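You operate a simulated robot arm through the tools that you are given. There is no shell and no other tool.

The job below is to be done with a simulated two-armed robot. You get a single attempt, and the scene is never put back.

Task
Test the relief valve and trim it to lift at 4 bar, then open the vent.
Fine: shut the vent, pump till it lifts, read the display; the last lift shows within 0.3 bar of 4.

Only the result counts: the job must be done as asked and must still hold three seconds after the hand-in. Knocking over, shifting, dropping, spilling or breaking anything else fails it.

Robot
Two 7-joint arms with two-finger grippers on one trunk that stands fixed in place. Base frame: the origin is at the foot of the trunk, x ahead of it, y to its left, z up. Units: cm, degrees, N and s.
The left shoulder is at [8.8, 21.6, 123.4], the right one opposite. With the tool pointing down near the work surface each hand reaches from about 32 to 86 cm from the base axis, measured 20 degrees to its own side. Payload 3.43 kg a hand.
Tool frame (each hand has its own): the origin (TCP) lies between the finger pads and is the grasp point; the fingertips stand 2 cm ahead of it; z points along the fingers, y is the line along which they close. The gripper opens to 12.4 cm; its body begins 9.3 cm behind the TCP.
Orientation is told as [roll, pitch, yaw] about the base's x, y, z axes, in that order, counted from this pose: with the fingers straight down and closing along the base's y, the tool's x points along the base's -x, its y along +y and its z along -z.

Tools
- The arms move only by the tool send_rows. It takes "left_rows", "right_rows" or both (then of equal length, played together; a hand with none holds still); each is one flat list of numbers, 6 for each row, row after row: the shift along the base's x, y, z in cm, then the turn, a rotation vector about the base's x, y, z in degrees. In form: [dx, dy, dz, ax, ay, az, dx, dy, dz, ax, ay, az, ...]. A call has 1 to 20 rows; each row is the pose to reach, as a shift and turn from the pose commanded when the call began. "left_hand" and "right_hand" are, for a hand that has rows, the opening in per cent of the stroke, from 0 (shut) to 100 (fully open), set as the call begins (left out, the last holds). A row lasts 0.2 s, in which the tool goes at most 5 cm and 8.6 degrees; a call with a longer step from one row to the next is refused whole, and so is a gripper value outside its range. A pose out of reach is approached as far as the arm can. The call stops where the force on the tool passes 40 N (or 10 N more than at its start, if that is more) or the arm is blocked; 0.2 s more then pass. The fingers move at their own pace (about 7.2 cm/s each) and stop on an object; they squeeze with about 42 N. The grip force told is the motor's: it shows also when the fingers shut on nothing. Time passes only in rows, and 0.2 s behind the last, so rows that repeat a pose let the fingers close. The reply holds the time, the measured pose of the TCP, the force on the tool along the base axes, the opening and the grip force, in the units named above and with some noise, with the torque about the TCP (base axes, N m) and any sound that the robot's microphone picked up.
- Cameras (640 x 400 px; columns grow to the right, rows downward): "scene" is now at [21.14, -3.88, 139.25]; the picture's right is [-0.44, -0.90, 0.00], its down [-0.58, 0.29, -0.76] and it looks along [0.68, -0.34, -0.65] (base axes); focal length 365 px, centre (320, 200). "left" rides on the left gripper at [8.2, -1.4, -14] in its tool frame; the picture's right is [0.17, 0.99, 0.00], its down [-0.83, 0.14, -0.54] and it looks along [-0.53, 0.09, 0.84] (tool axes); focal length 243 px, centre (320, 200). "right" rides on the right gripper at [8.2, 1.4, -14] in its tool frame; the picture's right is [-0.17, 0.99, 0.00], its down [-0.83, -0.14, -0.54] and it looks along [-0.53, -0.09, 0.84] (tool axes); focal length 243 px, centre (320, 200). There is no depth. A picture from a camera that has moved, and an enlarged one, comes with that camera's place and axes in the base frame and with its lens.
- grab_frame(camera): a new picture of that camera. The clock stands still meanwhile.
- slide_trunk(by): moves the trunk up (or, below 0, down) by that many cm; the arms and the scene camera ride with it, the base frame stays. It gives what a move gives, with no picture.
- turn_head(pan, tilt): turns the head with the scene camera to pan (to the left, within 80 degrees either way) and tilt (down, from -29 to 69), counted from straight ahead of the robot (the tilt from the chest, where the trunk bows). It gives what a move gives.
- zoom(camera, box): a new picture of the part [left, top, right, bottom] of that camera's present view, enlarged. The clock stands still meanwhile.
- close_job(): hands the job in; it is judged then, once.

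Places have to be worked out from the pictures, the camera data and where the tool is seen. Open the grippers and draw the arms clear of the work before you hand the job in, unless the task says otherwise.

The tools are called after "Call:" as name(argument=value, ...) on one line, values as JSON. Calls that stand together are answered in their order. send_rows: Moves the arms, as the interface text tells. Its arguments: {"type":"object","properties":{"left_rows":{"type":"array"},"left_hand":{"type":"number"},"right_rows":{"type":"array"},"right_hand":{"type":"number"}},"required":[]} The other tools are called the same way: slide_trunk (by) moves the trunk up or down; turn_head (pan, tilt) turns the head that bears the scene camera; grab_frame (camera) takes a picture; zoom (camera, box) takes an enlarged picture of a part of a camera's view; close_job () hands the job in.

At the start:

```text
time: 0.0
left_tcp_pos: [51.22, 0.29, 111.8]
left_ee_rot: [0.0, 0.0, 0.0]
left_contact_force: [0.5, -1.2, 0.0]
left_ft_torque: [0.0, 0.01, 0.01]
left_grip_width: 12.39
left_grip_force: 0.1
right_tcp_pos: [48.67, -51.84, 110.4]
right_ee_rot: [-0.1, 0.1, -0.1]
right_contact_force: [0.1, -0.5, 0.6]
right_ft_torque: [0.01, 0.01, 0.01]
right_grip_width: 12.39
right_grip_force: 0.0
trunk travel left (down, up): [-39.0, 20.1]
head pan, tilt (commanded): [-26.4, 40.4]
```

scene: 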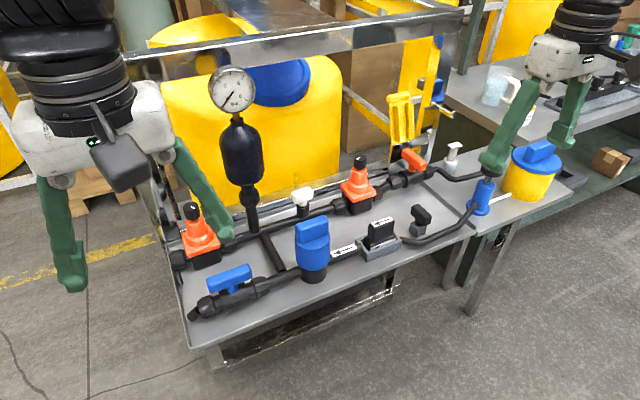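
right: 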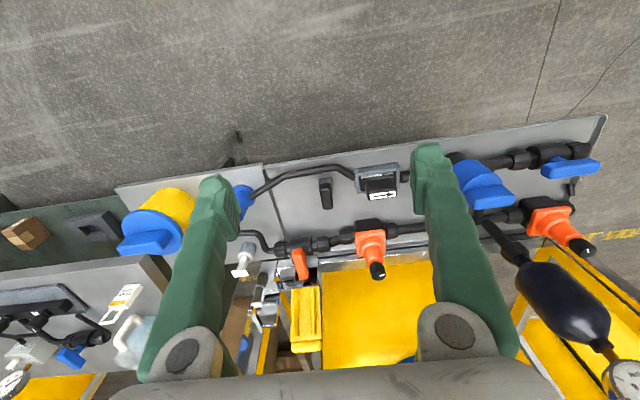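
left: 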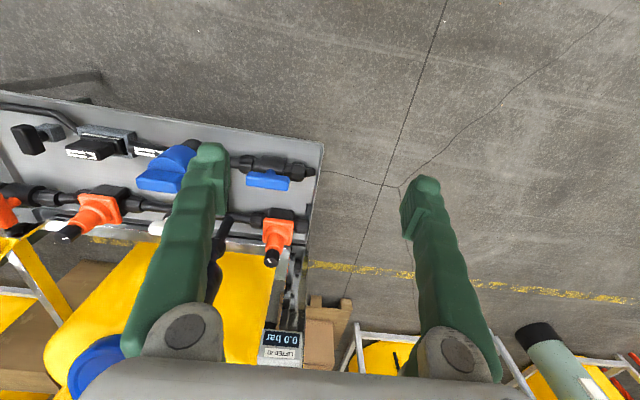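

I start by looking closely at the bench to identify the parts: pump, vent, relief valve, gauge and display.

Call:
zoom(camera="scene", box=[160, 140, 360, 340])

Call:
zoom(camera="scene", box=[320, 120, 580, 290])

Call:
zoom(camera="left", box=[0, 80, 340, 380])

Call:
zoom(camera="right", box=[0, 120, 640, 400])

```text
2.00 times, centred on (260, 240) of scene
camera zoom: at [21.14, -3.88, 139.25], right [-0.44, -0.9, 0.0], down [-0.58, 0.29, -0.76], along [0.68, -0.34, -0.65], focal length 729 px, centre (440, 120)
```

zoom: 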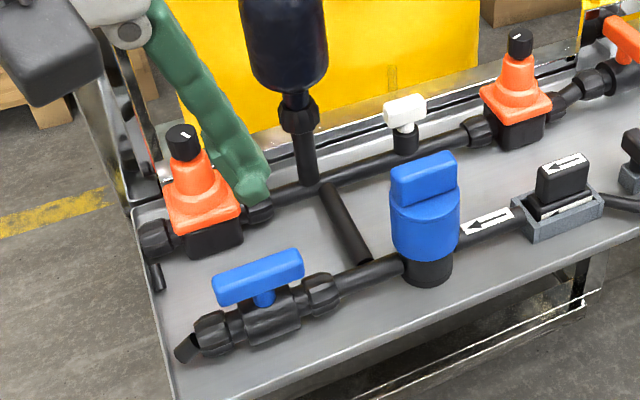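

```text
2.35 times, centred on (450, 205) of scene
camera zoom: at [21.14, -3.88, 139.25], right [-0.44, -0.9, 0.0], down [-0.58, 0.29, -0.76], along [0.68, -0.34, -0.65], focal length 858 px, centre (14, 188)
```

zoom: 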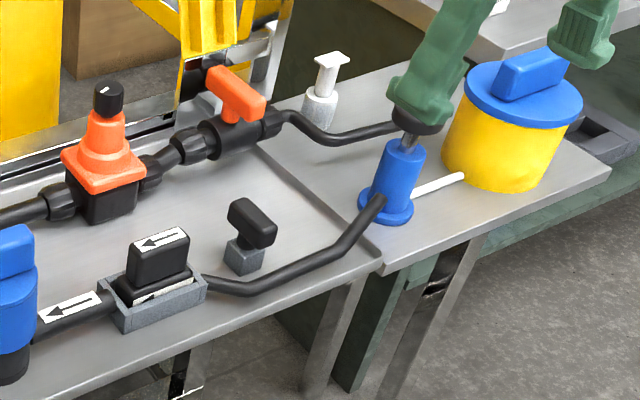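

```text
1.33 times, centred on (170, 230) of left
camera zoom: at [42.96, -1.04, 125.71], right [-0.17, 0.99, 0.0], down [0.83, 0.14, 0.54], along [0.53, 0.09, -0.84], focal length 324 px, centre (520, 160)
```

zoom: 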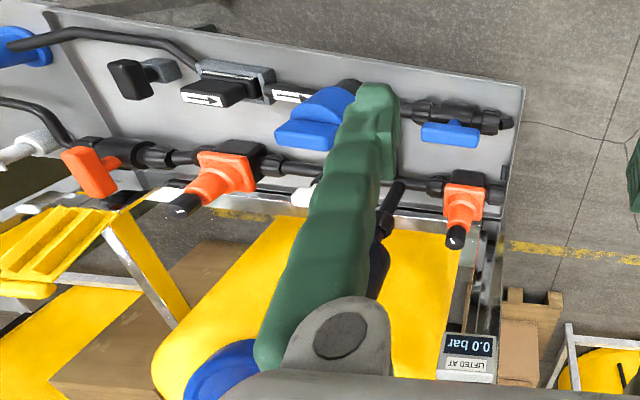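

```text
1.00 times, centred on (320, 260) of right (not enlarged: the box is as wide or as high as the picture)
camera zoom: at [40.31, -50.31, 124.42], right [0.17, 0.99, 0.0], down [0.83, -0.14, 0.54], along [0.53, -0.09, -0.84], focal length 243 px, centre (320, 140)
```

zoom: 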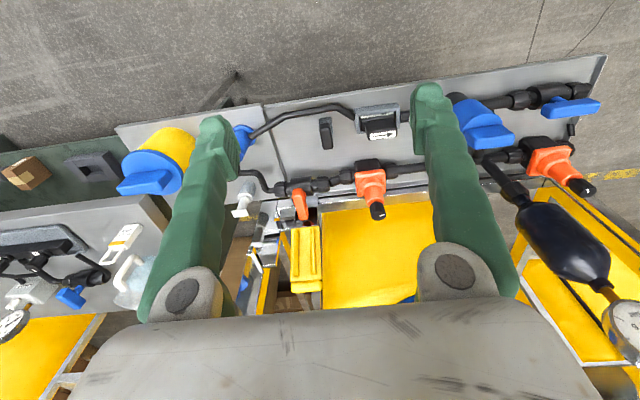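

The bench has a pump, tank, arrowed check valve, several knobs/valves and a display "LIFTED AT". I draw both arms back to get a clear view.

Call:
send_rows(left_rows=[-3, 4, 1, 0, 0, 0, -6, 8, 2, 0, 0, 0, -9, 12, 3, 0, 0, 0, -12, 16, 4, 0, 0, 0, -14, 20, 5, 0, 0, 0, -16, 24, 6, 0, 0, 0], right_rows=[-3, -2, 1, 0, 0, 0, -6, -4, 2, 0, 0, 0, -9, -6, 3, 0, 0, 0, -12, -8, 4, 0, 0, 0, -14, -10, 5, 0, 0, 0, -16, -12, 6, 0, 0, 0])

Call:
grab_frame(camera="scene")

Call:
grab_frame(camera="left")

Call:
grab_frame(camera="right")

```text
refused: row 1 steps farther than a row can; nothing moved
```

```text
taken
camera scene: at [21.14, -3.88, 139.25], right [-0.44, -0.9, 0.0], down [-0.58, 0.29, -0.76], along [0.68, -0.34, -0.65], focal length 365 px, centre (320, 200)
```

scene: 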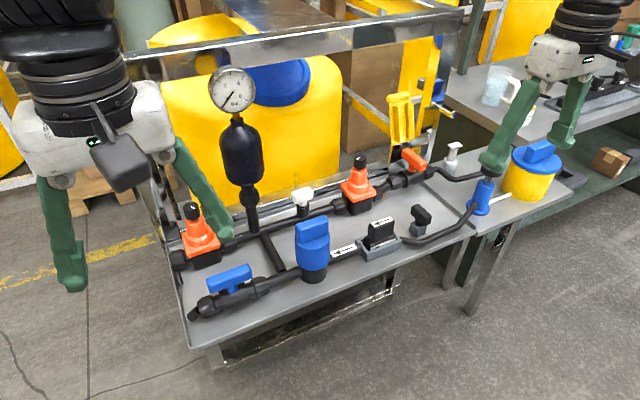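

```text
taken
camera left: at [42.96, -1.04, 125.71], right [-0.17, 0.99, 0.0], down [0.83, 0.14, 0.54], along [0.53, 0.09, -0.84], focal length 243 px, centre (320, 200)
```

left: 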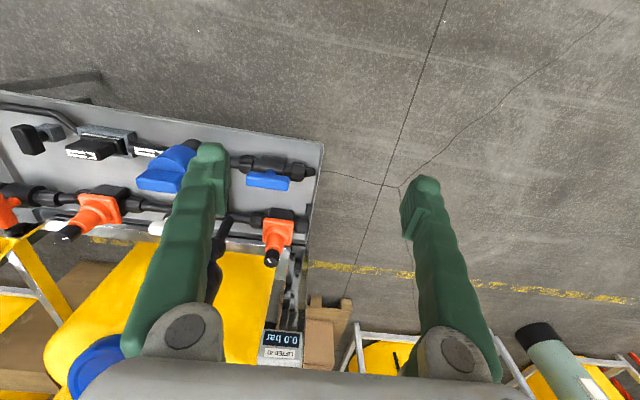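

```text
taken
camera right: at [40.31, -50.31, 124.42], right [0.17, 0.99, 0.0], down [0.83, -0.14, 0.54], along [0.53, -0.09, -0.84], focal length 243 px, centre (320, 200)
```

right: 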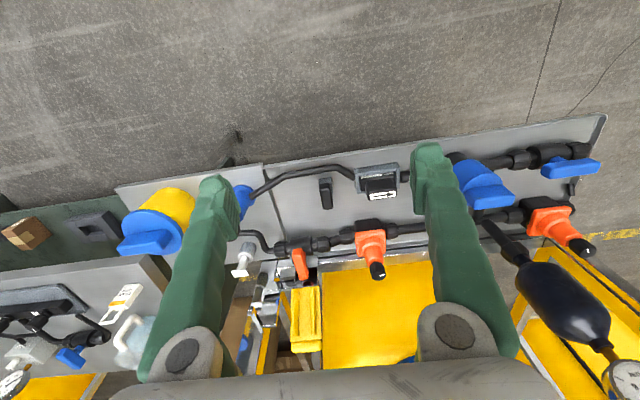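

The first step was just over 5 cm, so I repeat with smaller steps.

Call:
send_rows(left_rows=[-2, 3, 1, 0, 0, 0, -4, 6, 2, 0, 0, 0, -6, 9, 3, 0, 0, 0, -8, 12, 4, 0, 0, 0, -10, 15, 5, 0, 0, 0, -12, 18, 6, 0, 0, 0, -14, 21, 7, 0, 0, 0, -16, 24, 8, 0, 0, 0], right_rows=[-2, -1.5, 1, 0, 0, 0, -4, -3, 2, 0, 0, 0, -6, -4.5, 3, 0, 0, 0, -8, -6, 4, 0, 0, 0, -10, -7.5, 5, 0, 0, 0, -12, -9, 6, 0, 0, 0, -14, -10.5, 7, 0, 0, 0, -16, -12, 8, 0, 0, 0])

Call:
grab_frame(camera="scene")

Call:
grab_frame(camera="left")

Call:
grab_frame(camera="right")

```text
time: 1.8
left_tcp_pos: [35.08, 22.9, 117.57]
left_ee_rot: [-0.1, -0.1, 0.1]
left_contact_force: [0.3, 0.4, -0.5]
left_ft_torque: [-0.01, -0.04, -0.01]
left_grip_width: 12.4
left_grip_force: 0.2
left hand out of reach, approached as far as the arm can: row 7, 8
right_tcp_pos: [32.57, -63.65, 118.39]
right_ee_rot: [-0.1, -0.1, 0.0]
right_contact_force: [-0.2, 0.3, -0.3]
right_ft_torque: [-0.01, -0.05, 0.01]
right_grip_width: 12.39
right_grip_force: 0.0
trunk travel left (down, up): [-39.0, 20.1]
head pan, tilt (commanded): [-26.4, 40.4]
```

```text
taken
camera scene: at [21.06, -3.76, 139.27], right [-0.44, -0.9, 0.0], down [-0.58, 0.29, -0.76], along [0.68, -0.34, -0.65], focal length 365 px, centre (320, 200)
```

scene: 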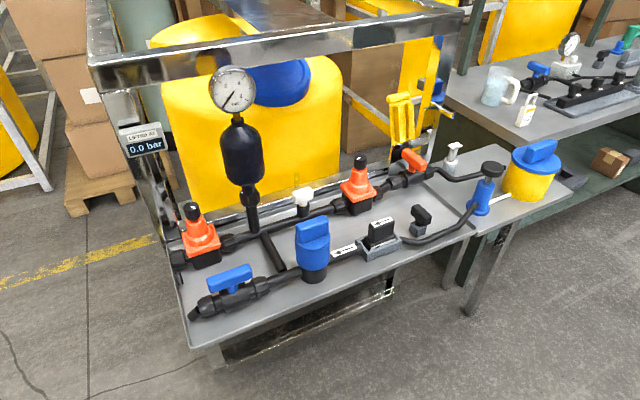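

```text
taken
camera left: at [26.68, 21.61, 131.57], right [-0.17, 0.99, 0.0], down [0.83, 0.14, 0.54], along [0.53, 0.09, -0.84], focal length 243 px, centre (320, 200)
```

left: 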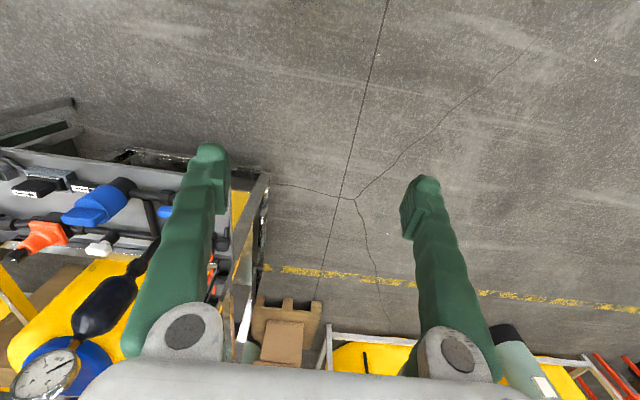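

```text
taken
camera right: at [24.25, -62.2, 132.47], right [0.17, 0.99, 0.0], down [0.83, -0.14, 0.54], along [0.53, -0.09, -0.84], focal length 243 px, centre (320, 200)
```

right: 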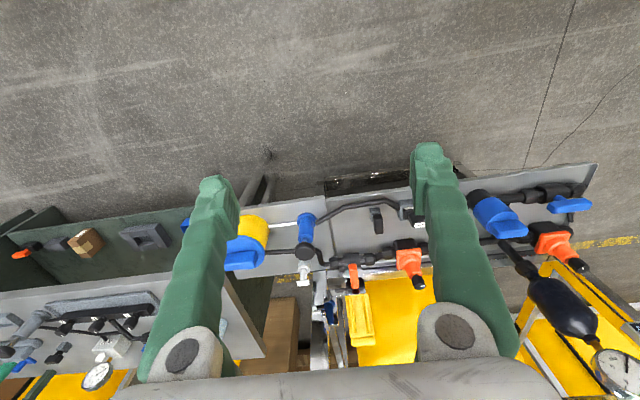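

Clear view now. I zoom into each part in the scene camera.

Call:
zoom(camera="scene", box=[160, 180, 280, 330])

Call:
zoom(camera="scene", box=[260, 140, 440, 290])

Call:
zoom(camera="scene", box=[380, 120, 590, 280])

Call:
zoom(camera="scene", box=[100, 50, 290, 250])

```text
2.67 times, centred on (220, 255) of scene
camera zoom: at [21.06, -3.76, 139.27], right [-0.44, -0.9, 0.0], down [-0.58, 0.29, -0.76], along [0.68, -0.34, -0.65], focal length 972 px, centre (587, 53)
```

zoom: 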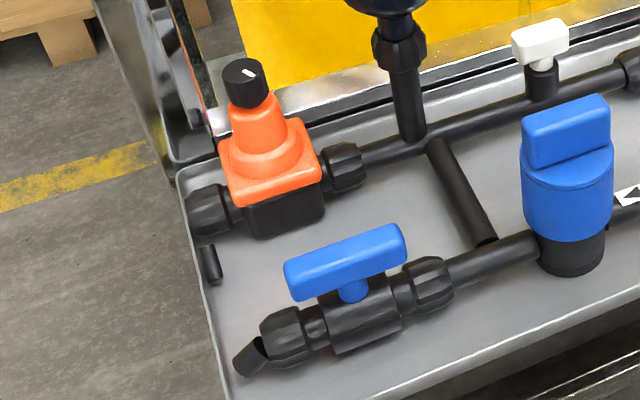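

```text
2.67 times, centred on (350, 215) of scene
camera zoom: at [21.06, -3.76, 139.27], right [-0.44, -0.9, 0.0], down [-0.58, 0.29, -0.76], along [0.68, -0.34, -0.65], focal length 972 px, centre (240, 160)
```

zoom: 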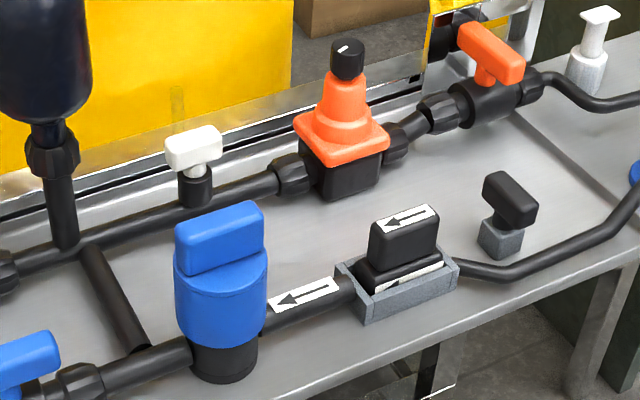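

```text
2.50 times, centred on (485, 200) of scene
camera zoom: at [21.06, -3.76, 139.27], right [-0.44, -0.9, 0.0], down [-0.58, 0.29, -0.76], along [0.68, -0.34, -0.65], focal length 912 px, centre (-92, 200)
```

zoom: 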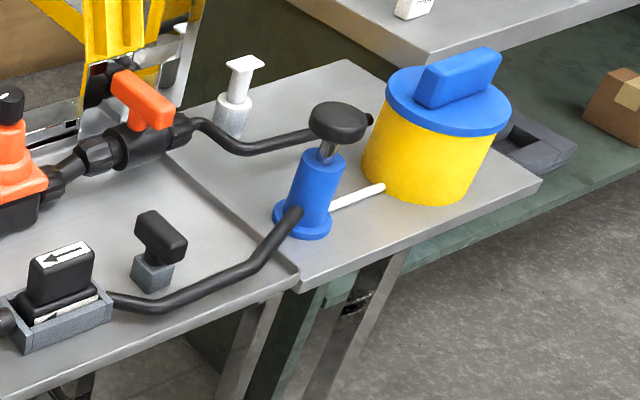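

```text
2.00 times, centred on (195, 150) of scene
camera zoom: at [21.06, -3.76, 139.27], right [-0.44, -0.9, 0.0], down [-0.58, 0.29, -0.76], along [0.68, -0.34, -0.65], focal length 729 px, centre (570, 300)
```

zoom: 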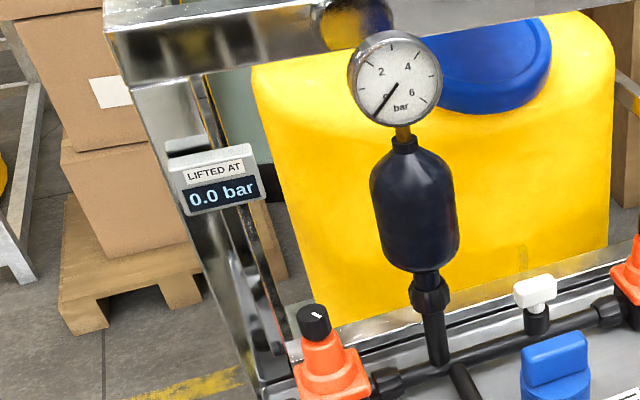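

The front-left blue lever looks parallel to its pipe (open vent); two orange cones with black knobs exist, so I need to find which is the relief valve. I bring the left hand back over the left end for a close view through the finger gap.

Call:
send_rows(left_rows=[2, -4, -1, 0, 0, 0, 4, -8, -2, 0, 0, 0, 6, -12, -3, 0, 0, 0, 8, -16, -4, 0, 0, 0, 10, -20, -5, 0, 0, 0, 12, -24, -6, 0, 0, 0, 14, -28, -7, 0, 0, 0, 16, -30, -8, 0, 0, 0])

Call:
grab_frame(camera="left")

Call:
zoom(camera="left", box=[220, 100, 420, 300])

```text
time: 3.6
left_tcp_pos: [51.7, -6.89, 111.65]
left_ee_rot: [-2.9, -0.1, 0.8]
left_contact_force: [1.0, 0.2, -0.1]
left_ft_torque: [-0.04, 0.03, 0.02]
left_grip_width: 12.4
left_grip_force: 0.0
right_tcp_pos: [32.76, -63.67, 118.38]
right_ee_rot: [0.0, 0.0, 0.0]
right_contact_force: [0.2, -0.5, -0.7]
right_ft_torque: [-0.02, 0.03, 0.01]
right_grip_width: 12.41
right_grip_force: 0.1
trunk travel left (down, up): [-39.0, 20.1]
head pan, tilt (commanded): [-26.4, 40.4]
```

```text
taken
camera left: at [43.36, -7.64, 125.61], right [-0.18, 0.98, -0.05], down [0.83, 0.18, 0.53], along [0.53, 0.06, -0.84], focal length 243 px, centre (320, 200)
```

left: 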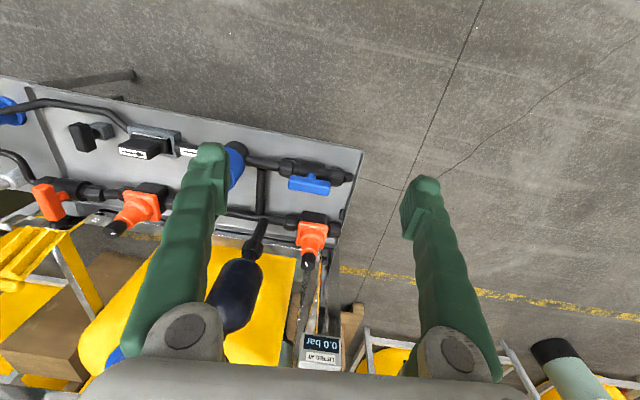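

```text
2.00 times, centred on (320, 200) of left
camera zoom: at [43.36, -7.64, 125.61], right [-0.18, 0.98, -0.05], down [0.83, 0.18, 0.53], along [0.53, 0.06, -0.84], focal length 485 px, centre (320, 200)
```

zoom: 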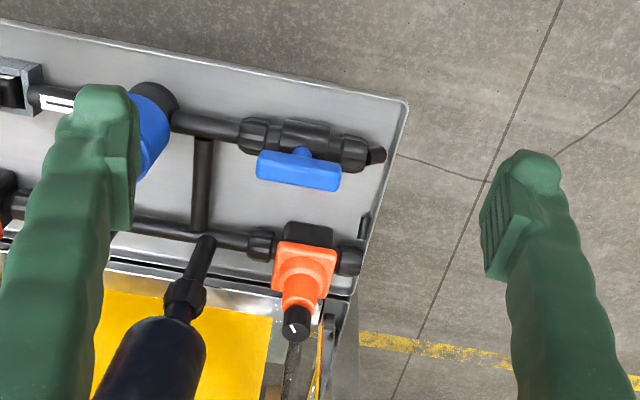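

I now look at the pump side with the right wrist camera, moving the right hand over toward the pump for triangulation.

Call:
send_rows(right_rows=[3, 2, -1, 0, 0, 0, 6, 4, -2, 0, 0, 0, 9, 4, -3, 0, 0, 0, 12, 4, -4, 0, 0, 0, 15, 4, -5, 0, 0, 0, 18, 4, -6, 0, 0, 0])

Call:
grab_frame(camera="right")

Call:
zoom(camera="right", box=[200, 120, 440, 320])

```text
time: 5.0
left_tcp_pos: [51.7, -6.75, 111.11]
left_ee_rot: [-2.4, 0.2, 1.0]
left_contact_force: [-0.8, 0.7, 0.6]
left_ft_torque: [0.0, 0.05, -0.02]
left_grip_width: 12.41
left_grip_force: 0.0
right_tcp_pos: [50.73, -59.72, 112.33]
right_ee_rot: [0.0, 0.0, 0.1]
right_contact_force: [0.1, -0.5, -0.4]
right_ft_torque: [0.01, 0.01, -0.01]
right_grip_width: 12.42
right_grip_force: 0.1
trunk travel left (down, up): [-39.0, 20.1]
head pan, tilt (commanded): [-26.4, 40.4]
```

```text
taken
camera right: at [42.46, -58.37, 126.42], right [0.17, 0.99, 0.0], down [0.83, -0.14, 0.54], along [0.53, -0.09, -0.84], focal length 243 px, centre (320, 200)
```

right: 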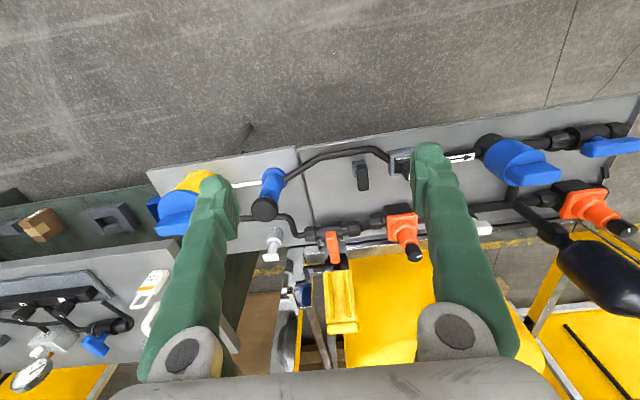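

```text
2.00 times, centred on (320, 220) of right
camera zoom: at [42.46, -58.37, 126.42], right [0.17, 0.99, 0.0], down [0.83, -0.14, 0.54], along [0.53, -0.09, -0.84], focal length 485 px, centre (320, 160)
```

zoom: 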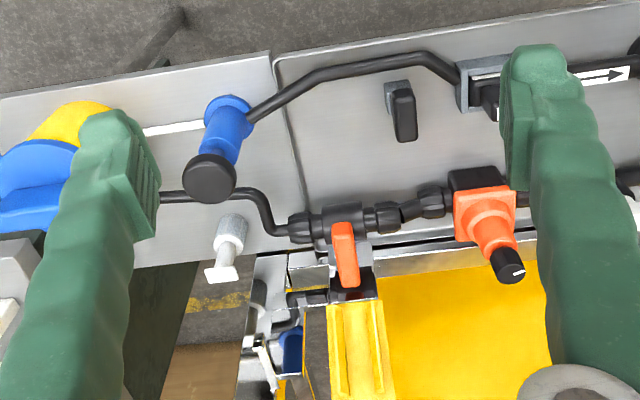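

Pump knob top is near (68, -74, 87) and the left cone's knob near (81, -5, 91). I zoom harder on both cones, the levers and the pipe ends.

Call:
zoom(camera="scene", box=[165, 190, 235, 280])

Call:
zoom(camera="scene", box=[325, 140, 445, 220])

Call:
zoom(camera="scene", box=[430, 130, 570, 230])

Call:
zoom(camera="scene", box=[175, 250, 285, 330])

```text
4.44 times, centred on (200, 235) of scene
camera zoom: at [21.32, -3.91, 139.22], right [-0.44, -0.9, 0.0], down [-0.58, 0.29, -0.76], along [0.68, -0.34, -0.65], focal length 1620 px, centre (853, 44)
```

zoom: 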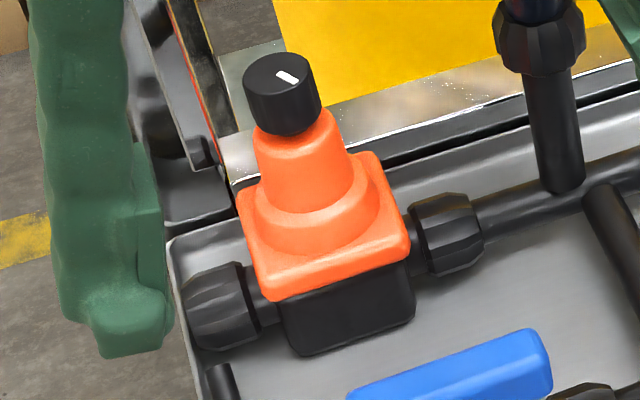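

```text
5.00 times, centred on (385, 180) of scene
camera zoom: at [21.32, -3.91, 139.22], right [-0.44, -0.9, 0.0], down [-0.58, 0.29, -0.76], along [0.68, -0.34, -0.65], focal length 1823 px, centre (-5, 300)
```

zoom: 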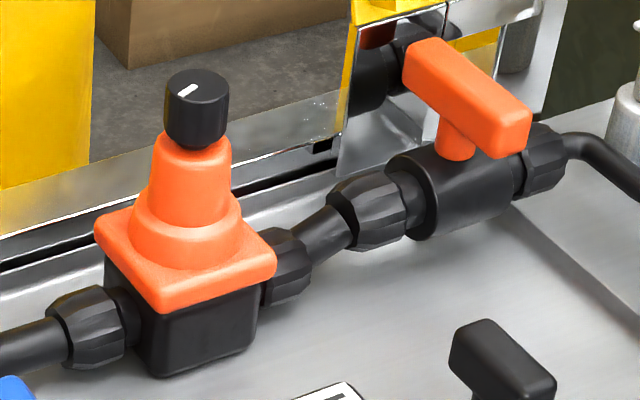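

```text
4.00 times, centred on (500, 180) of scene
camera zoom: at [21.32, -3.91, 139.22], right [-0.44, -0.9, 0.0], down [-0.58, 0.29, -0.76], along [0.68, -0.34, -0.65], focal length 1458 px, centre (-400, 280)
```

zoom: 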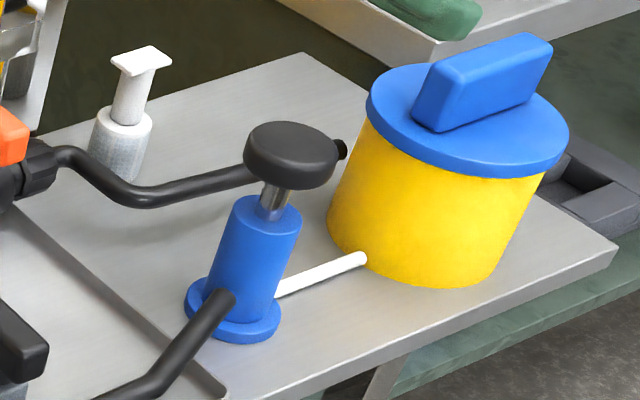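

```text
5.00 times, centred on (230, 290) of scene
camera zoom: at [21.32, -3.91, 139.22], right [-0.44, -0.9, 0.0], down [-0.58, 0.29, -0.76], along [0.68, -0.34, -0.65], focal length 1823 px, centre (770, -250)
```

zoom: 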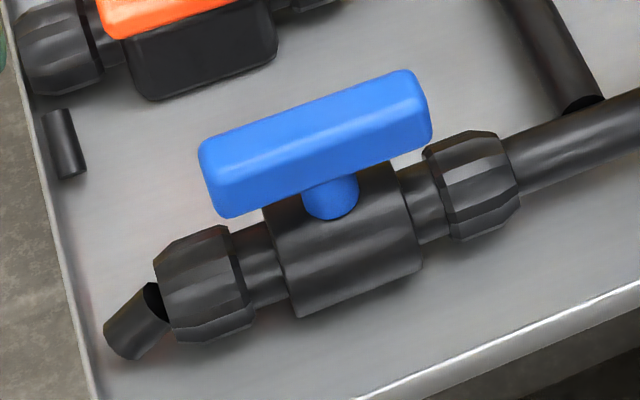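

The left cone is tied to the line with a free outlet spout; the right cone's outlet is behind the shut orange valve, so the left cone should be the relief valve and the blue T-handle (parallel to its pipe, open) the vent. I turn the left hand 90° in the air so its fingers can straddle the vent bar, narrowing the opening.

Call:
send_rows(left_rows=[0, 0, 0, 0, 0, 8.2, 0, 0, 0, 0, 0, 16.4, 0, 0, 0, 0, 0, 24.6, 0, 0, 0, 0, 0, 32.8, 0, 0, 0, 0, 0, 41, 0, 0, 0, 0, 0, 49.2, 0, 0, 0, 0, 0, 57.4, 0, 0, 0, 0, 0, 65.6, 0, 0, 0, 0, 0, 73.8, 0, 0, 0, 0, 0, 82, 0, 0, 0, 0, 0, 90, 0, 0, 0, 0, 0, 90], left_hand=50)

Call:
grab_frame(camera="left")

Call:
grab_frame(camera="scene")

```text
time: 7.6
left_tcp_pos: [51.19, -6.98, 109.83]
left_ee_rot: [0.0, 0.0, 90.1]
left_contact_force: [0.8, -0.1, 0.4]
left_ft_torque: [-0.01, 0.04, -0.01]
left_grip_width: 6.17
left_grip_force: 0.1
right_tcp_pos: [50.64, -59.74, 112.46]
right_ee_rot: [0.0, 0.0, -0.1]
right_contact_force: [0.0, -0.2, 0.2]
right_ft_torque: [-0.03, 0.0, 0.01]
right_grip_width: 12.41
right_grip_force: 0.0
trunk travel left (down, up): [-39.0, 20.1]
head pan, tilt (commanded): [-26.4, 40.4]
```

```text
taken
camera left: at [52.5, -15.12, 123.55], right [-0.99, -0.17, 0.0], down [-0.14, 0.83, 0.54], along [-0.09, 0.53, -0.84], focal length 243 px, centre (320, 200)
```

left: 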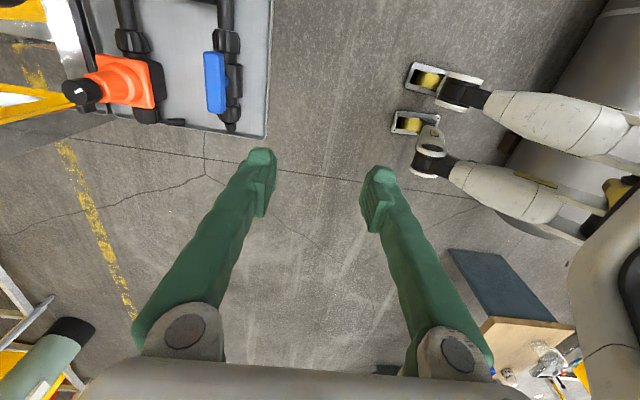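

```text
taken
camera scene: at [21.14, -3.88, 139.25], right [-0.44, -0.9, 0.0], down [-0.58, 0.29, -0.76], along [0.68, -0.34, -0.65], focal length 365 px, centre (320, 200)
```

scene: 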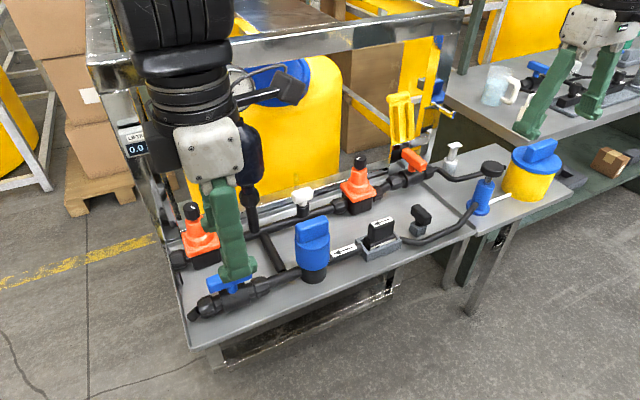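

Yaw 90 is fine, and triangulation from this third view puts the vent bar centre at (67.35, -7.55, 83). I zoom to check the bar's ends and the body beneath.

Call:
zoom(camera="left", box=[60, 0, 280, 140])

Call:
zoom(camera="scene", box=[110, 100, 310, 330])

```text
2.86 times, centred on (170, 70) of left
camera zoom: at [52.5, -15.12, 123.55], right [-0.99, -0.17, 0.0], down [-0.14, 0.83, 0.54], along [-0.09, 0.53, -0.84], focal length 693 px, centre (749, 571)
```

zoom: 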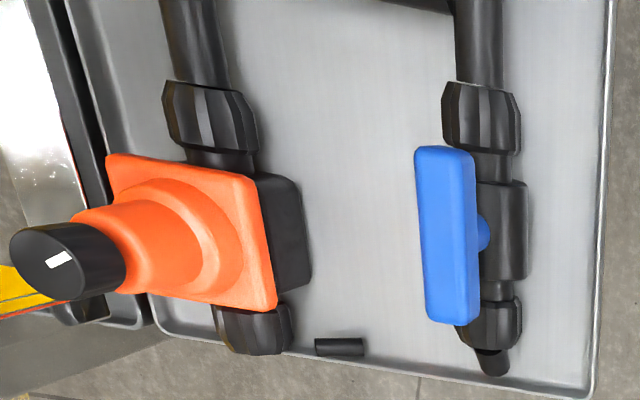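

```text
1.74 times, centred on (210, 215) of scene
camera zoom: at [21.14, -3.88, 139.25], right [-0.44, -0.9, 0.0], down [-0.58, 0.29, -0.76], along [0.68, -0.34, -0.65], focal length 634 px, centre (511, 174)
```

zoom: 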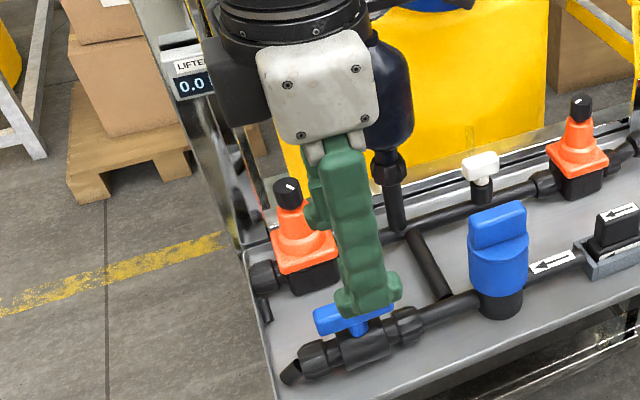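

Bar spans y −11.7…−3.5 at x≈67, stem on its middle at (67.0, −7.65). I move the left hand above it and down to about z 92, then check.

Call:
send_rows(left_rows=[4, 0, 0, 0, 0, 0, 8, -0.2, 0, 0, 0, 0, 12, -0.4, 0, 0, 0, 0, 15.9, -0.5, 0, 0, 0, 0, 15.9, -0.5, -4.5, 0, 0, 0, 15.9, -0.5, -9, 0, 0, 0, 15.9, -0.5, -13.5, 0, 0, 0, 15.9, -0.5, -17.5, 0, 0, 0, 15.9, -0.5, -17.5, 0, 0, 0])

Call:
grab_frame(camera="left")

Call:
grab_frame(camera="scene")

Call:
grab_frame(camera="right")

```text
time: 8.4
left_tcp_pos: [61.57, -9.64, 119.01]
left_ee_rot: [5.1, 20.7, 92.0]
left_contact_force: [0.5, 0.3, 0.4]
left_ft_torque: [0.0, -0.01, 0.01]
left_grip_width: 6.2
left_grip_force: 0.0
right_tcp_pos: [50.7, -59.57, 112.55]
right_ee_rot: [-0.1, 0.0, 0.0]
right_contact_force: [0.1, 1.2, -0.5]
right_ft_torque: [0.01, -0.04, 0.0]
right_grip_width: 12.38
right_grip_force: 0.0
trunk travel left (down, up): [-39.0, 20.1]
head pan, tilt (commanded): [-26.4, 40.4]
stopped in row 3 (left hand): the arm was blocked; the commanded pose is now the measured one
```

```text
taken
camera left: at [64.11, -12.31, 134.78], right [-0.98, -0.16, 0.14], down [-0.13, 0.97, 0.22], along [-0.17, 0.2, -0.97], focal length 243 px, centre (320, 200)
```

left: 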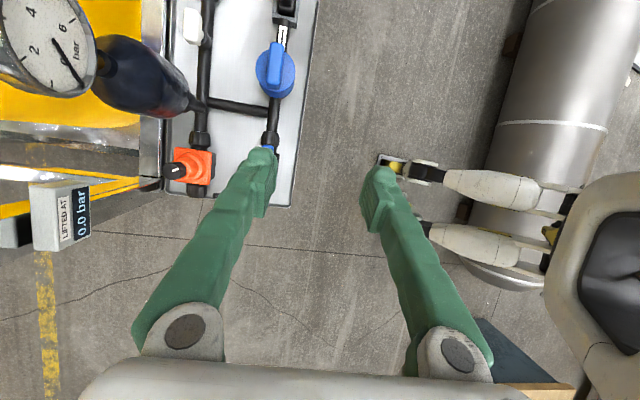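

```text
taken
camera scene: at [21.15, -3.79, 139.25], right [-0.44, -0.9, 0.0], down [-0.58, 0.29, -0.76], along [0.68, -0.34, -0.65], focal length 365 px, centre (320, 200)
```

scene: 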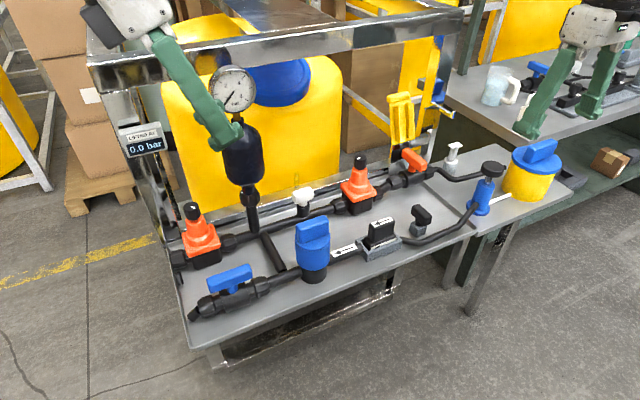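

```text
taken
camera right: at [42.28, -58.25, 126.55], right [0.17, 0.99, 0.0], down [0.83, -0.14, 0.54], along [0.53, -0.09, -0.84], focal length 243 px, centre (320, 200)
```

right: 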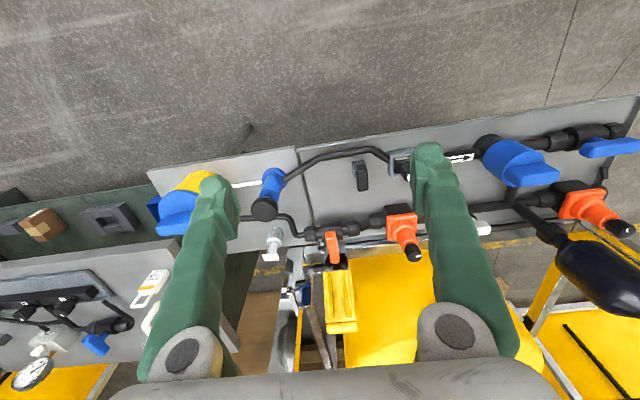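

The left arm hit a kinematic block high up (tool tilted 20°, no contact). I bring it back to the earlier pose, then will descend in front of the bench before going forward.

Call:
send_rows(left_rows=[-2, 0.5, -2, 4, -1, -0.4, -4, 1, -4, 8, -2, -0.8, -6, 1.5, -6, 12, -3, -1.2, -8, 2, -8, 16, -4, -1.6, -10.5, 2.6, -9.5, 20.7, -5.1, -2, -10.5, 2.6, -9.5, 20.7, -5.1, -2])

```text
time: 9.8
left_tcp_pos: [51.03, -7.19, 109.24]
left_ee_rot: [-0.3, -0.6, 89.0]
left_contact_force: [0.5, 0.5, -0.5]
left_ft_torque: [-0.03, 0.03, 0.0]
left_grip_width: 6.18
left_grip_force: 0.0
right_tcp_pos: [50.59, -59.71, 112.36]
right_ee_rot: [0.0, 0.0, 0.0]
right_contact_force: [1.4, 1.0, -0.5]
right_ft_torque: [-0.01, 0.01, 0.0]
right_grip_width: 12.38
right_grip_force: 0.1
trunk travel left (down, up): [-39.0, 20.1]
head pan, tilt (commanded): [-26.4, 40.4]
```

Restored. Now I descend in front of the bench (x≈51, the bench edge is at x≈60) to z≈95.

Call:
send_rows(left_rows=[0, 0, -3, 0, 0, 0.5, 0, 0, -6, 0, 0, 1, 0, 0, -9, 0, 0, 1, 0, 0, -12, 0, 0, 1, 0, 0, -14, 0, 0, 1, 0, 0, -14, 0, 0, 1])

```text
time: 11.2
left_tcp_pos: [50.83, -7.2, 95.25]
left_ee_rot: [-0.3, -0.5, 90.0]
left_contact_force: [-0.1, 0.5, -0.1]
left_ft_torque: [-0.02, 0.01, -0.04]
left_grip_width: 6.23
left_grip_force: 0.1
right_tcp_pos: [50.5, -59.8, 112.43]
right_ee_rot: [-0.1, 0.1, -0.1]
right_contact_force: [-1.0, 0.1, 0.1]
right_ft_torque: [0.03, 0.02, -0.03]
right_grip_width: 12.42
right_grip_force: 0.0
trunk travel left (down, up): [-39.0, 20.1]
head pan, tilt (commanded): [-26.4, 40.4]
```

Good at z 95. Now forward in small steps to see if it tracks.

Call:
send_rows(left_rows=[2, 0, 0, 0, 0, 0, 4, 0, 0, 0, 0, 0, 6, 0, 0, 0, 0, 0, 8, 0, 0, 0, 0, 0])

```text
time: 12.4
left_tcp_pos: [61.3, -5.49, 97.64]
left_ee_rot: [-0.5, 2.9, 93.6]
left_contact_force: [0.3, -0.5, 0.0]
left_ft_torque: [-0.01, -0.03, 0.0]
left_grip_width: 6.2
left_grip_force: 0.1
right_tcp_pos: [50.63, -59.68, 112.57]
right_ee_rot: [-0.1, -0.1, 0.0]
right_contact_force: [-0.2, -0.6, 0.5]
right_ft_torque: [-0.01, 0.03, 0.0]
right_grip_width: 12.41
right_grip_force: 0.1
trunk travel left (down, up): [-39.0, 20.1]
head pan, tilt (commanded): [-26.4, 40.4]
stopped in row 4 (left hand): the arm was blocked; the commanded pose is now the measured one
```

The arm swung to a different elbow configuration and stopped there. I hold for a moment and correct the small tilt to see whether it's now settled.

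Call:
send_rows(left_rows=[0, 0, 0, 0, 0, 0, 0, 0, 0, 0, 0, 0, 0, 0, 0, 0, 0, 0])

Call:
grab_frame(camera="scene")

```text
time: 13.2
left_tcp_pos: [61.39, -5.47, 97.63]
left_ee_rot: [-0.5, 2.8, 93.6]
left_contact_force: [0.0, 0.4, -0.4]
left_ft_torque: [0.01, 0.03, -0.01]
left_grip_width: 6.21
left_grip_force: 0.1
right_tcp_pos: [50.67, -59.64, 112.4]
right_ee_rot: [0.0, -0.1, 0.1]
right_contact_force: [-0.6, 0.9, -0.4]
right_ft_torque: [0.02, 0.0, 0.04]
right_grip_width: 12.41
right_grip_force: 0.0
trunk travel left (down, up): [-39.0, 20.1]
head pan, tilt (commanded): [-26.4, 40.4]
```

```text
taken
camera scene: at [21.15, -3.88, 139.25], right [-0.44, -0.9, 0.0], down [-0.58, 0.29, -0.76], along [0.68, -0.34, -0.65], focal length 365 px, centre (320, 200)
```

scene: 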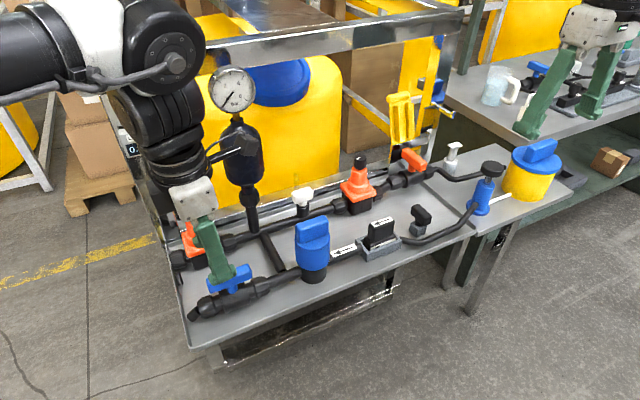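

The elbow is now swung out. I continue to above the vent bar with small steps while levelling the tool.

Call:
send_rows(left_rows=[1, -0.5, 0, 1, 0, -1, 2, -1, 0, 2, 0, -2, 3.2, -1.5, -0.5, 2.8, 0, -3, 4.4, -2, -1, 2.8, 0, -3.6, 5.6, -2.1, -1.5, 2.8, 0, -3.6, 5.6, -2.1, -1.5, 2.8, 0, -3.6])

Call:
grab_frame(camera="left")

Call:
grab_frame(camera="scene")

```text
time: 13.9
left_tcp_pos: [68.69, -1.66, 101.65]
left_ee_rot: [1.1, 8.9, 100.1]
left_contact_force: [-0.1, 0.3, 0.4]
left_ft_torque: [0.02, -0.01, 0.04]
left_grip_width: 6.18
left_grip_force: 0.0
right_tcp_pos: [50.55, -59.69, 112.46]
right_ee_rot: [0.0, 0.0, 0.1]
right_contact_force: [-1.3, 0.0, -0.1]
right_ft_torque: [-0.02, 0.01, 0.03]
right_grip_width: 12.4
right_grip_force: 0.2
trunk travel left (down, up): [-39.0, 20.1]
head pan, tilt (commanded): [-26.4, 40.4]
stopped in row 3 (left hand): the arm was blocked; the commanded pose is now the measured one
```

```text
taken
camera left: at [71.24, -7.16, 116.6], right [-0.94, -0.33, 0.04], down [-0.28, 0.87, 0.41], along [-0.17, 0.37, -0.91], focal length 243 px, centre (320, 200)
```

left: 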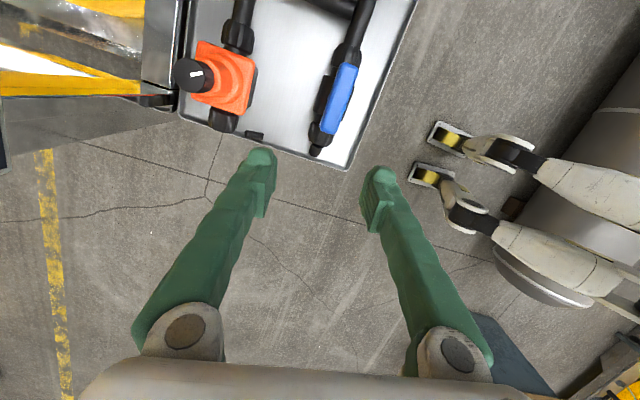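

```text
taken
camera scene: at [21.17, -3.86, 139.25], right [-0.44, -0.9, 0.0], down [-0.58, 0.29, -0.76], along [0.68, -0.34, -0.65], focal length 365 px, centre (320, 200)
```

scene: 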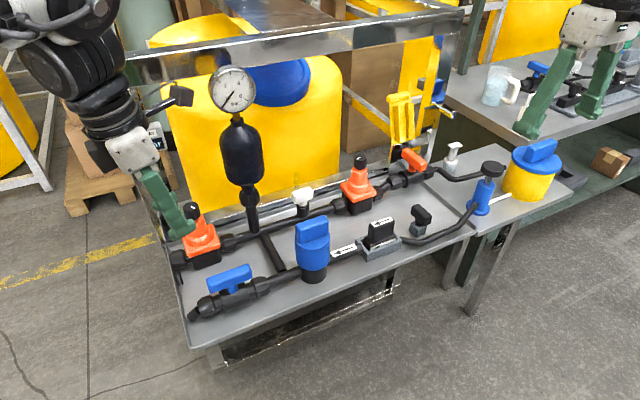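

The tool wandered as the arm swung its elbow, so yaw +90 doesn't suit this arm here. I back away from the bench gently while levelling the tool.

Call:
send_rows(left_rows=[-1.5, 0, 1, 2.5, 0.1, 0, -3, 0, 2, 5, 0.3, 0, -5, 0, 3, 8.95, 0.5, 0, -7, 0, 4, 8.95, 0.5, 0, -9, 0, 5, 8.95, 0.5, 0, -11, 0, 6, 8.95, 0.5, 0, -13, 0, 7, 8.95, 0.5, 0, -13, 0, 7, 8.95, 0.5, 0])

```text
time: 15.7
left_tcp_pos: [55.6, -1.87, 108.57]
left_ee_rot: [0.0, -0.4, 99.5]
left_contact_force: [0.1, -0.5, -0.3]
left_ft_torque: [0.0, 0.02, -0.01]
left_grip_width: 6.22
left_grip_force: 0.1
right_tcp_pos: [50.71, -59.65, 112.43]
right_ee_rot: [0.0, 0.0, -0.1]
right_contact_force: [0.5, 0.6, -0.3]
right_ft_torque: [-0.02, 0.03, 0.0]
right_grip_width: 12.43
right_grip_force: 0.1
trunk travel left (down, up): [-39.0, 20.1]
head pan, tilt (commanded): [-26.4, 40.4]
```

It tracks well here. I rotate the left hand back to yaw 0 while moving to a safe spot.

Call:
send_rows(left_rows=[-0.5, 0, 0, 0, 0, -8.3, -1, 0, 0, 0, 0, -16.6, -1.5, 0, 0, 0, 0, -24.9, -2, 0, 0, 0, 0, -33.2, -2.5, 0, 0, 0, 0, -41.5, -3, 0, 0, 0, 0, -49.8, -3.5, 0, 0, 0, 0, -58.1, -4, 0, 0, 0, 0, -66.4, -4, 0, 0, 0, 0, -74.7, -4, 0, 0, 0, 0, -83, -4, 0, 0, 0, 0, -91.3, -4, 0, 0, 0, 0, -99.5, -4, 0, 0, 0, 0, -99.5])

```text
time: 18.5
left_tcp_pos: [51.72, -1.87, 108.3]
left_ee_rot: [-0.1, -0.2, 0.0]
left_contact_force: [0.7, -0.2, 0.2]
left_ft_torque: [0.0, 0.03, 0.0]
left_grip_width: 6.22
left_grip_force: 0.1
right_tcp_pos: [50.7, -59.76, 112.36]
right_ee_rot: [0.0, 0.0, 0.0]
right_contact_force: [-0.3, 0.7, 0.1]
right_ft_torque: [-0.01, 0.0, -0.01]
right_grip_width: 12.4
right_grip_force: 0.0
trunk travel left (down, up): [-39.0, 20.1]
head pan, tilt (commanded): [-26.4, 40.4]
```

Yaw 0 reached. I test forward motion at yaw 0 toward (66, -4, 100), still above everything there.

Call:
send_rows(left_rows=[2, 0, -1, 0, 0, 0, 4, -0.5, -2, 0, 0, 0, 6, -1, -3, 0, 0, 0, 8, -1.2, -4, 0, 0, 0, 10, -1.5, -5, 0, 0, 0, 12, -1.8, -6, 0, 0, 0, 14, -2.1, -7, 0, 0, 0, 14, -2.1, -8, 0, 0, 0])

Call:
grab_frame(camera="scene")

Call:
grab_frame(camera="left")

```text
time: 19.6
left_tcp_pos: [63.66, 0.57, 108.77]
left_ee_rot: [-7.1, -0.9, 6.4]
left_contact_force: [-0.1, 0.3, 0.5]
left_ft_torque: [-0.03, 0.02, 0.0]
left_grip_width: 6.2
left_grip_force: 0.1
right_tcp_pos: [50.69, -59.68, 112.41]
right_ee_rot: [-0.1, 0.0, 0.0]
right_contact_force: [-0.4, 0.3, -0.1]
right_ft_torque: [-0.01, 0.0, 0.04]
right_grip_width: 12.39
right_grip_force: 0.1
trunk travel left (down, up): [-39.0, 20.1]
head pan, tilt (commanded): [-26.4, 40.4]
stopped in row 5 (left hand): the arm was blocked; the commanded pose is now the measured one
```

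```text
taken
camera scene: at [21.22, -3.85, 139.24], right [-0.44, -0.9, 0.0], down [-0.58, 0.29, -0.76], along [0.68, -0.34, -0.65], focal length 365 px, centre (320, 200)
```

scene: 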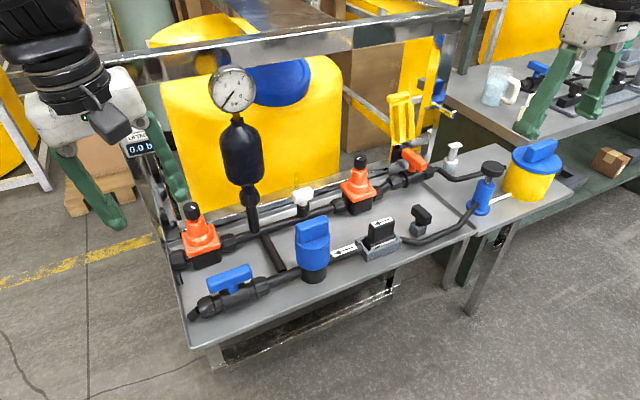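

```text
taken
camera left: at [55.18, 0.04, 122.6], right [-0.27, 0.95, -0.12], down [0.8, 0.29, 0.53], along [0.54, 0.04, -0.84], focal length 243 px, centre (320, 200)
```

left: 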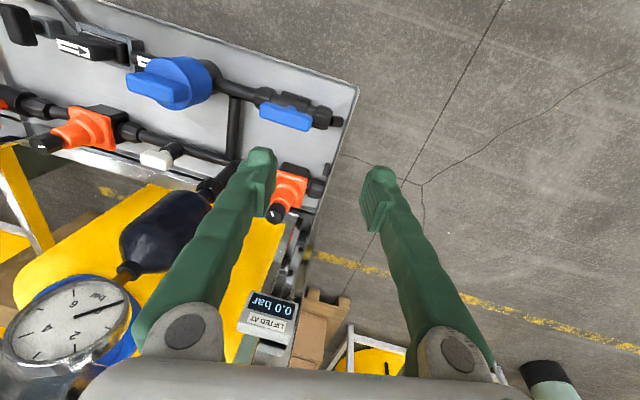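

The arm seems to lag when its joints must swing a lot; I'll go much slower. First I level the tool in tiny steps at this safe spot.

Call:
send_rows(left_rows=[0, 0, 0, 1, 0.1, -1, 0, 0, 0, 2, 0.2, -2, 0, 0, 0, 3, 0.4, -3, 0, 0, 0, 4, 0.5, -4, 0, 0, 0, 5, 0.6, -5, 0, 0, 0, 6, 0.8, -6, 0, 0, 0, 7.1, 0.9, -6.4, 0, 0, 0, 7.1, 0.9, -6.4, 0, 0, 0, 7.1, 0.9, -6.4])

```text
time: 21.3
left_tcp_pos: [66.42, 4.31, 112.62]
left_ee_rot: [-6.1, -1.3, 5.1]
left_contact_force: [-0.8, 0.6, -0.8]
left_ft_torque: [0.01, 0.0, 0.02]
left_grip_width: 6.19
left_grip_force: 0.0
right_tcp_pos: [50.5, -59.79, 112.46]
right_ee_rot: [-0.1, -0.1, 0.0]
right_contact_force: [0.2, -0.1, 0.3]
right_ft_torque: [-0.03, -0.01, -0.01]
right_grip_width: 12.39
right_grip_force: 0.1
trunk travel left (down, up): [-39.0, 20.1]
head pan, tilt (commanded): [-26.4, 40.4]
stopped in row 8 (left hand): the arm was blocked; the commanded pose is now the measured one
```

Even levelling drifts the arm, so something (perhaps a joint limit or self-contact) holds it. I turn the head to look at the left arm itself.

Call:
turn_head(pan=40, tilt=10)

Call:
grab_frame(camera="scene")

```text
time: 22.7
left_tcp_pos: [66.31, 4.3, 112.74]
left_ee_rot: [-6.1, -1.2, 5.1]
left_contact_force: [0.0, 0.3, 0.2]
left_ft_torque: [-0.03, 0.04, 0.03]
left_grip_width: 6.19
left_grip_force: 0.1
right_tcp_pos: [50.66, -59.72, 112.33]
right_ee_rot: [0.0, 0.0, 0.1]
right_contact_force: [-0.8, -0.4, 1.0]
right_ft_torque: [-0.01, -0.03, -0.02]
right_grip_width: 12.41
right_grip_force: 0.1
trunk travel left (down, up): [-39.0, 20.1]
head pan, tilt (commanded): [40.0, 10.0]
```

```text
taken
camera scene: at [20.68, 5.85, 144.08], right [0.64, -0.77, 0.0], down [-0.13, -0.11, -0.98], along [0.75, 0.63, -0.17], focal length 365 px, centre (320, 200)
```

scene: 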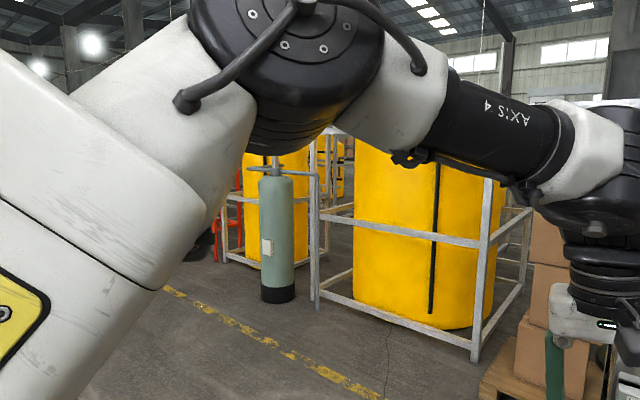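

The left elbow rides high beside the head and inward reach is awkward for it; the right arm points more directly at everything. I return the head and park the left arm out to its own side.

Call:
turn_head(pan=-26.4, tilt=40.4)

Call:
send_rows(left_rows=[-1, 1, 0, 0, 0, 0, -2, 2, 0, 1, 0, -1, -4, 4, 0, 2, 0, -2, -6, 6, 0, 3, 0, -3, -8, 8, 0, 4, 0, -4, -10, 10, 0, 5, 0, -5, -12, 12, 0, 6, 1, -5, -14, 14, 0, 6, 1, -5, -16, 16, 0, 6, 1, -5, -18, 18, 0, 6, 1, -5, -18, 20, 0, 6, 1, -5, -18, 22, 0, 6, 1, -5, -18, 22, 0, 6, 1, -5])

Call:
grab_frame(camera="scene")

```text
time: 24.1
left_tcp_pos: [66.46, 4.27, 112.72]
left_ee_rot: [-6.0, -1.3, 5.0]
left_contact_force: [-0.8, -0.2, 0.3]
left_ft_torque: [-0.01, 0.01, 0.03]
left_grip_width: 6.17
left_grip_force: 0.1
right_tcp_pos: [50.57, -59.68, 112.31]
right_ee_rot: [0.0, 0.1, 0.0]
right_contact_force: [0.4, 0.0, -0.7]
right_ft_torque: [0.03, 0.0, 0.02]
right_grip_width: 12.41
right_grip_force: 0.0
trunk travel left (down, up): [-39.0, 20.1]
head pan, tilt (commanded): [-26.4, 40.4]
```

```text
time: 26.9
left_tcp_pos: [42.69, 19.17, 110.18]
left_ee_rot: [0.2, -0.5, -0.2]
left_contact_force: [0.2, -0.3, -0.1]
left_ft_torque: [-0.01, -0.03, -0.01]
left_grip_width: 6.18
left_grip_force: 0.0
left hand out of reach, approached as far as the arm can: row 2, 3, 4, 5, 6, 7, 8, 9, 10, 11, 12, 13
right_tcp_pos: [50.53, -59.65, 112.57]
right_ee_rot: [0.0, -0.1, 0.1]
right_contact_force: [0.8, 0.1, -0.6]
right_ft_torque: [-0.04, -0.02, 0.02]
right_grip_width: 12.43
right_grip_force: 0.1
trunk travel left (down, up): [-39.0, 20.1]
head pan, tilt (commanded): [-26.4, 40.4]
```

```text
taken
camera scene: at [21.08, -3.79, 139.27], right [-0.44, -0.9, 0.0], down [-0.58, 0.29, -0.76], along [0.68, -0.34, -0.65], focal length 365 px, centre (320, 200)
```

scene: 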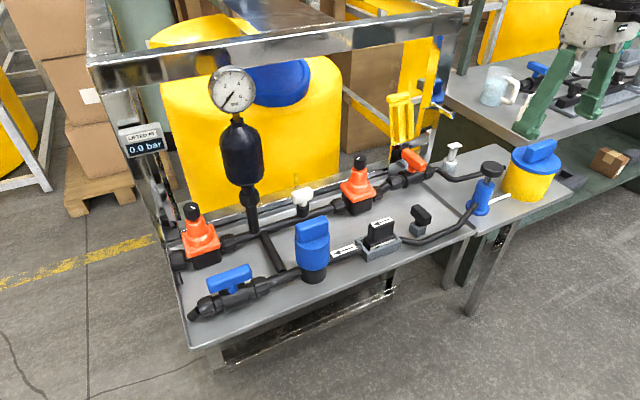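

Poses high up (z≈110) turn out to be outside the comfortable reach for a straight-down tool; the arms do better lower relative to the shoulders. I raise the trunk by 12 cm.

Call:
slide_trunk(by=12)

```text
time: 28.4
left_tcp_pos: [41.91, 19.13, 127.76]
left_ee_rot: [0.2, -9.1, 0.0]
left_contact_force: [-0.9, 0.1, -0.3]
left_ft_torque: [-0.02, 0.02, 0.0]
left_grip_width: 6.22
left_grip_force: 0.1
right_tcp_pos: [50.62, -59.96, 124.32]
right_ee_rot: [0.0, -0.1, 0.0]
right_contact_force: [-0.4, -0.1, 0.1]
right_ft_torque: [0.0, 0.0, -0.01]
right_grip_width: 12.41
right_grip_force: 0.1
trunk travel left (down, up): [-51.0, 8.1]
head pan, tilt (commanded): [-26.4, 40.4]
```

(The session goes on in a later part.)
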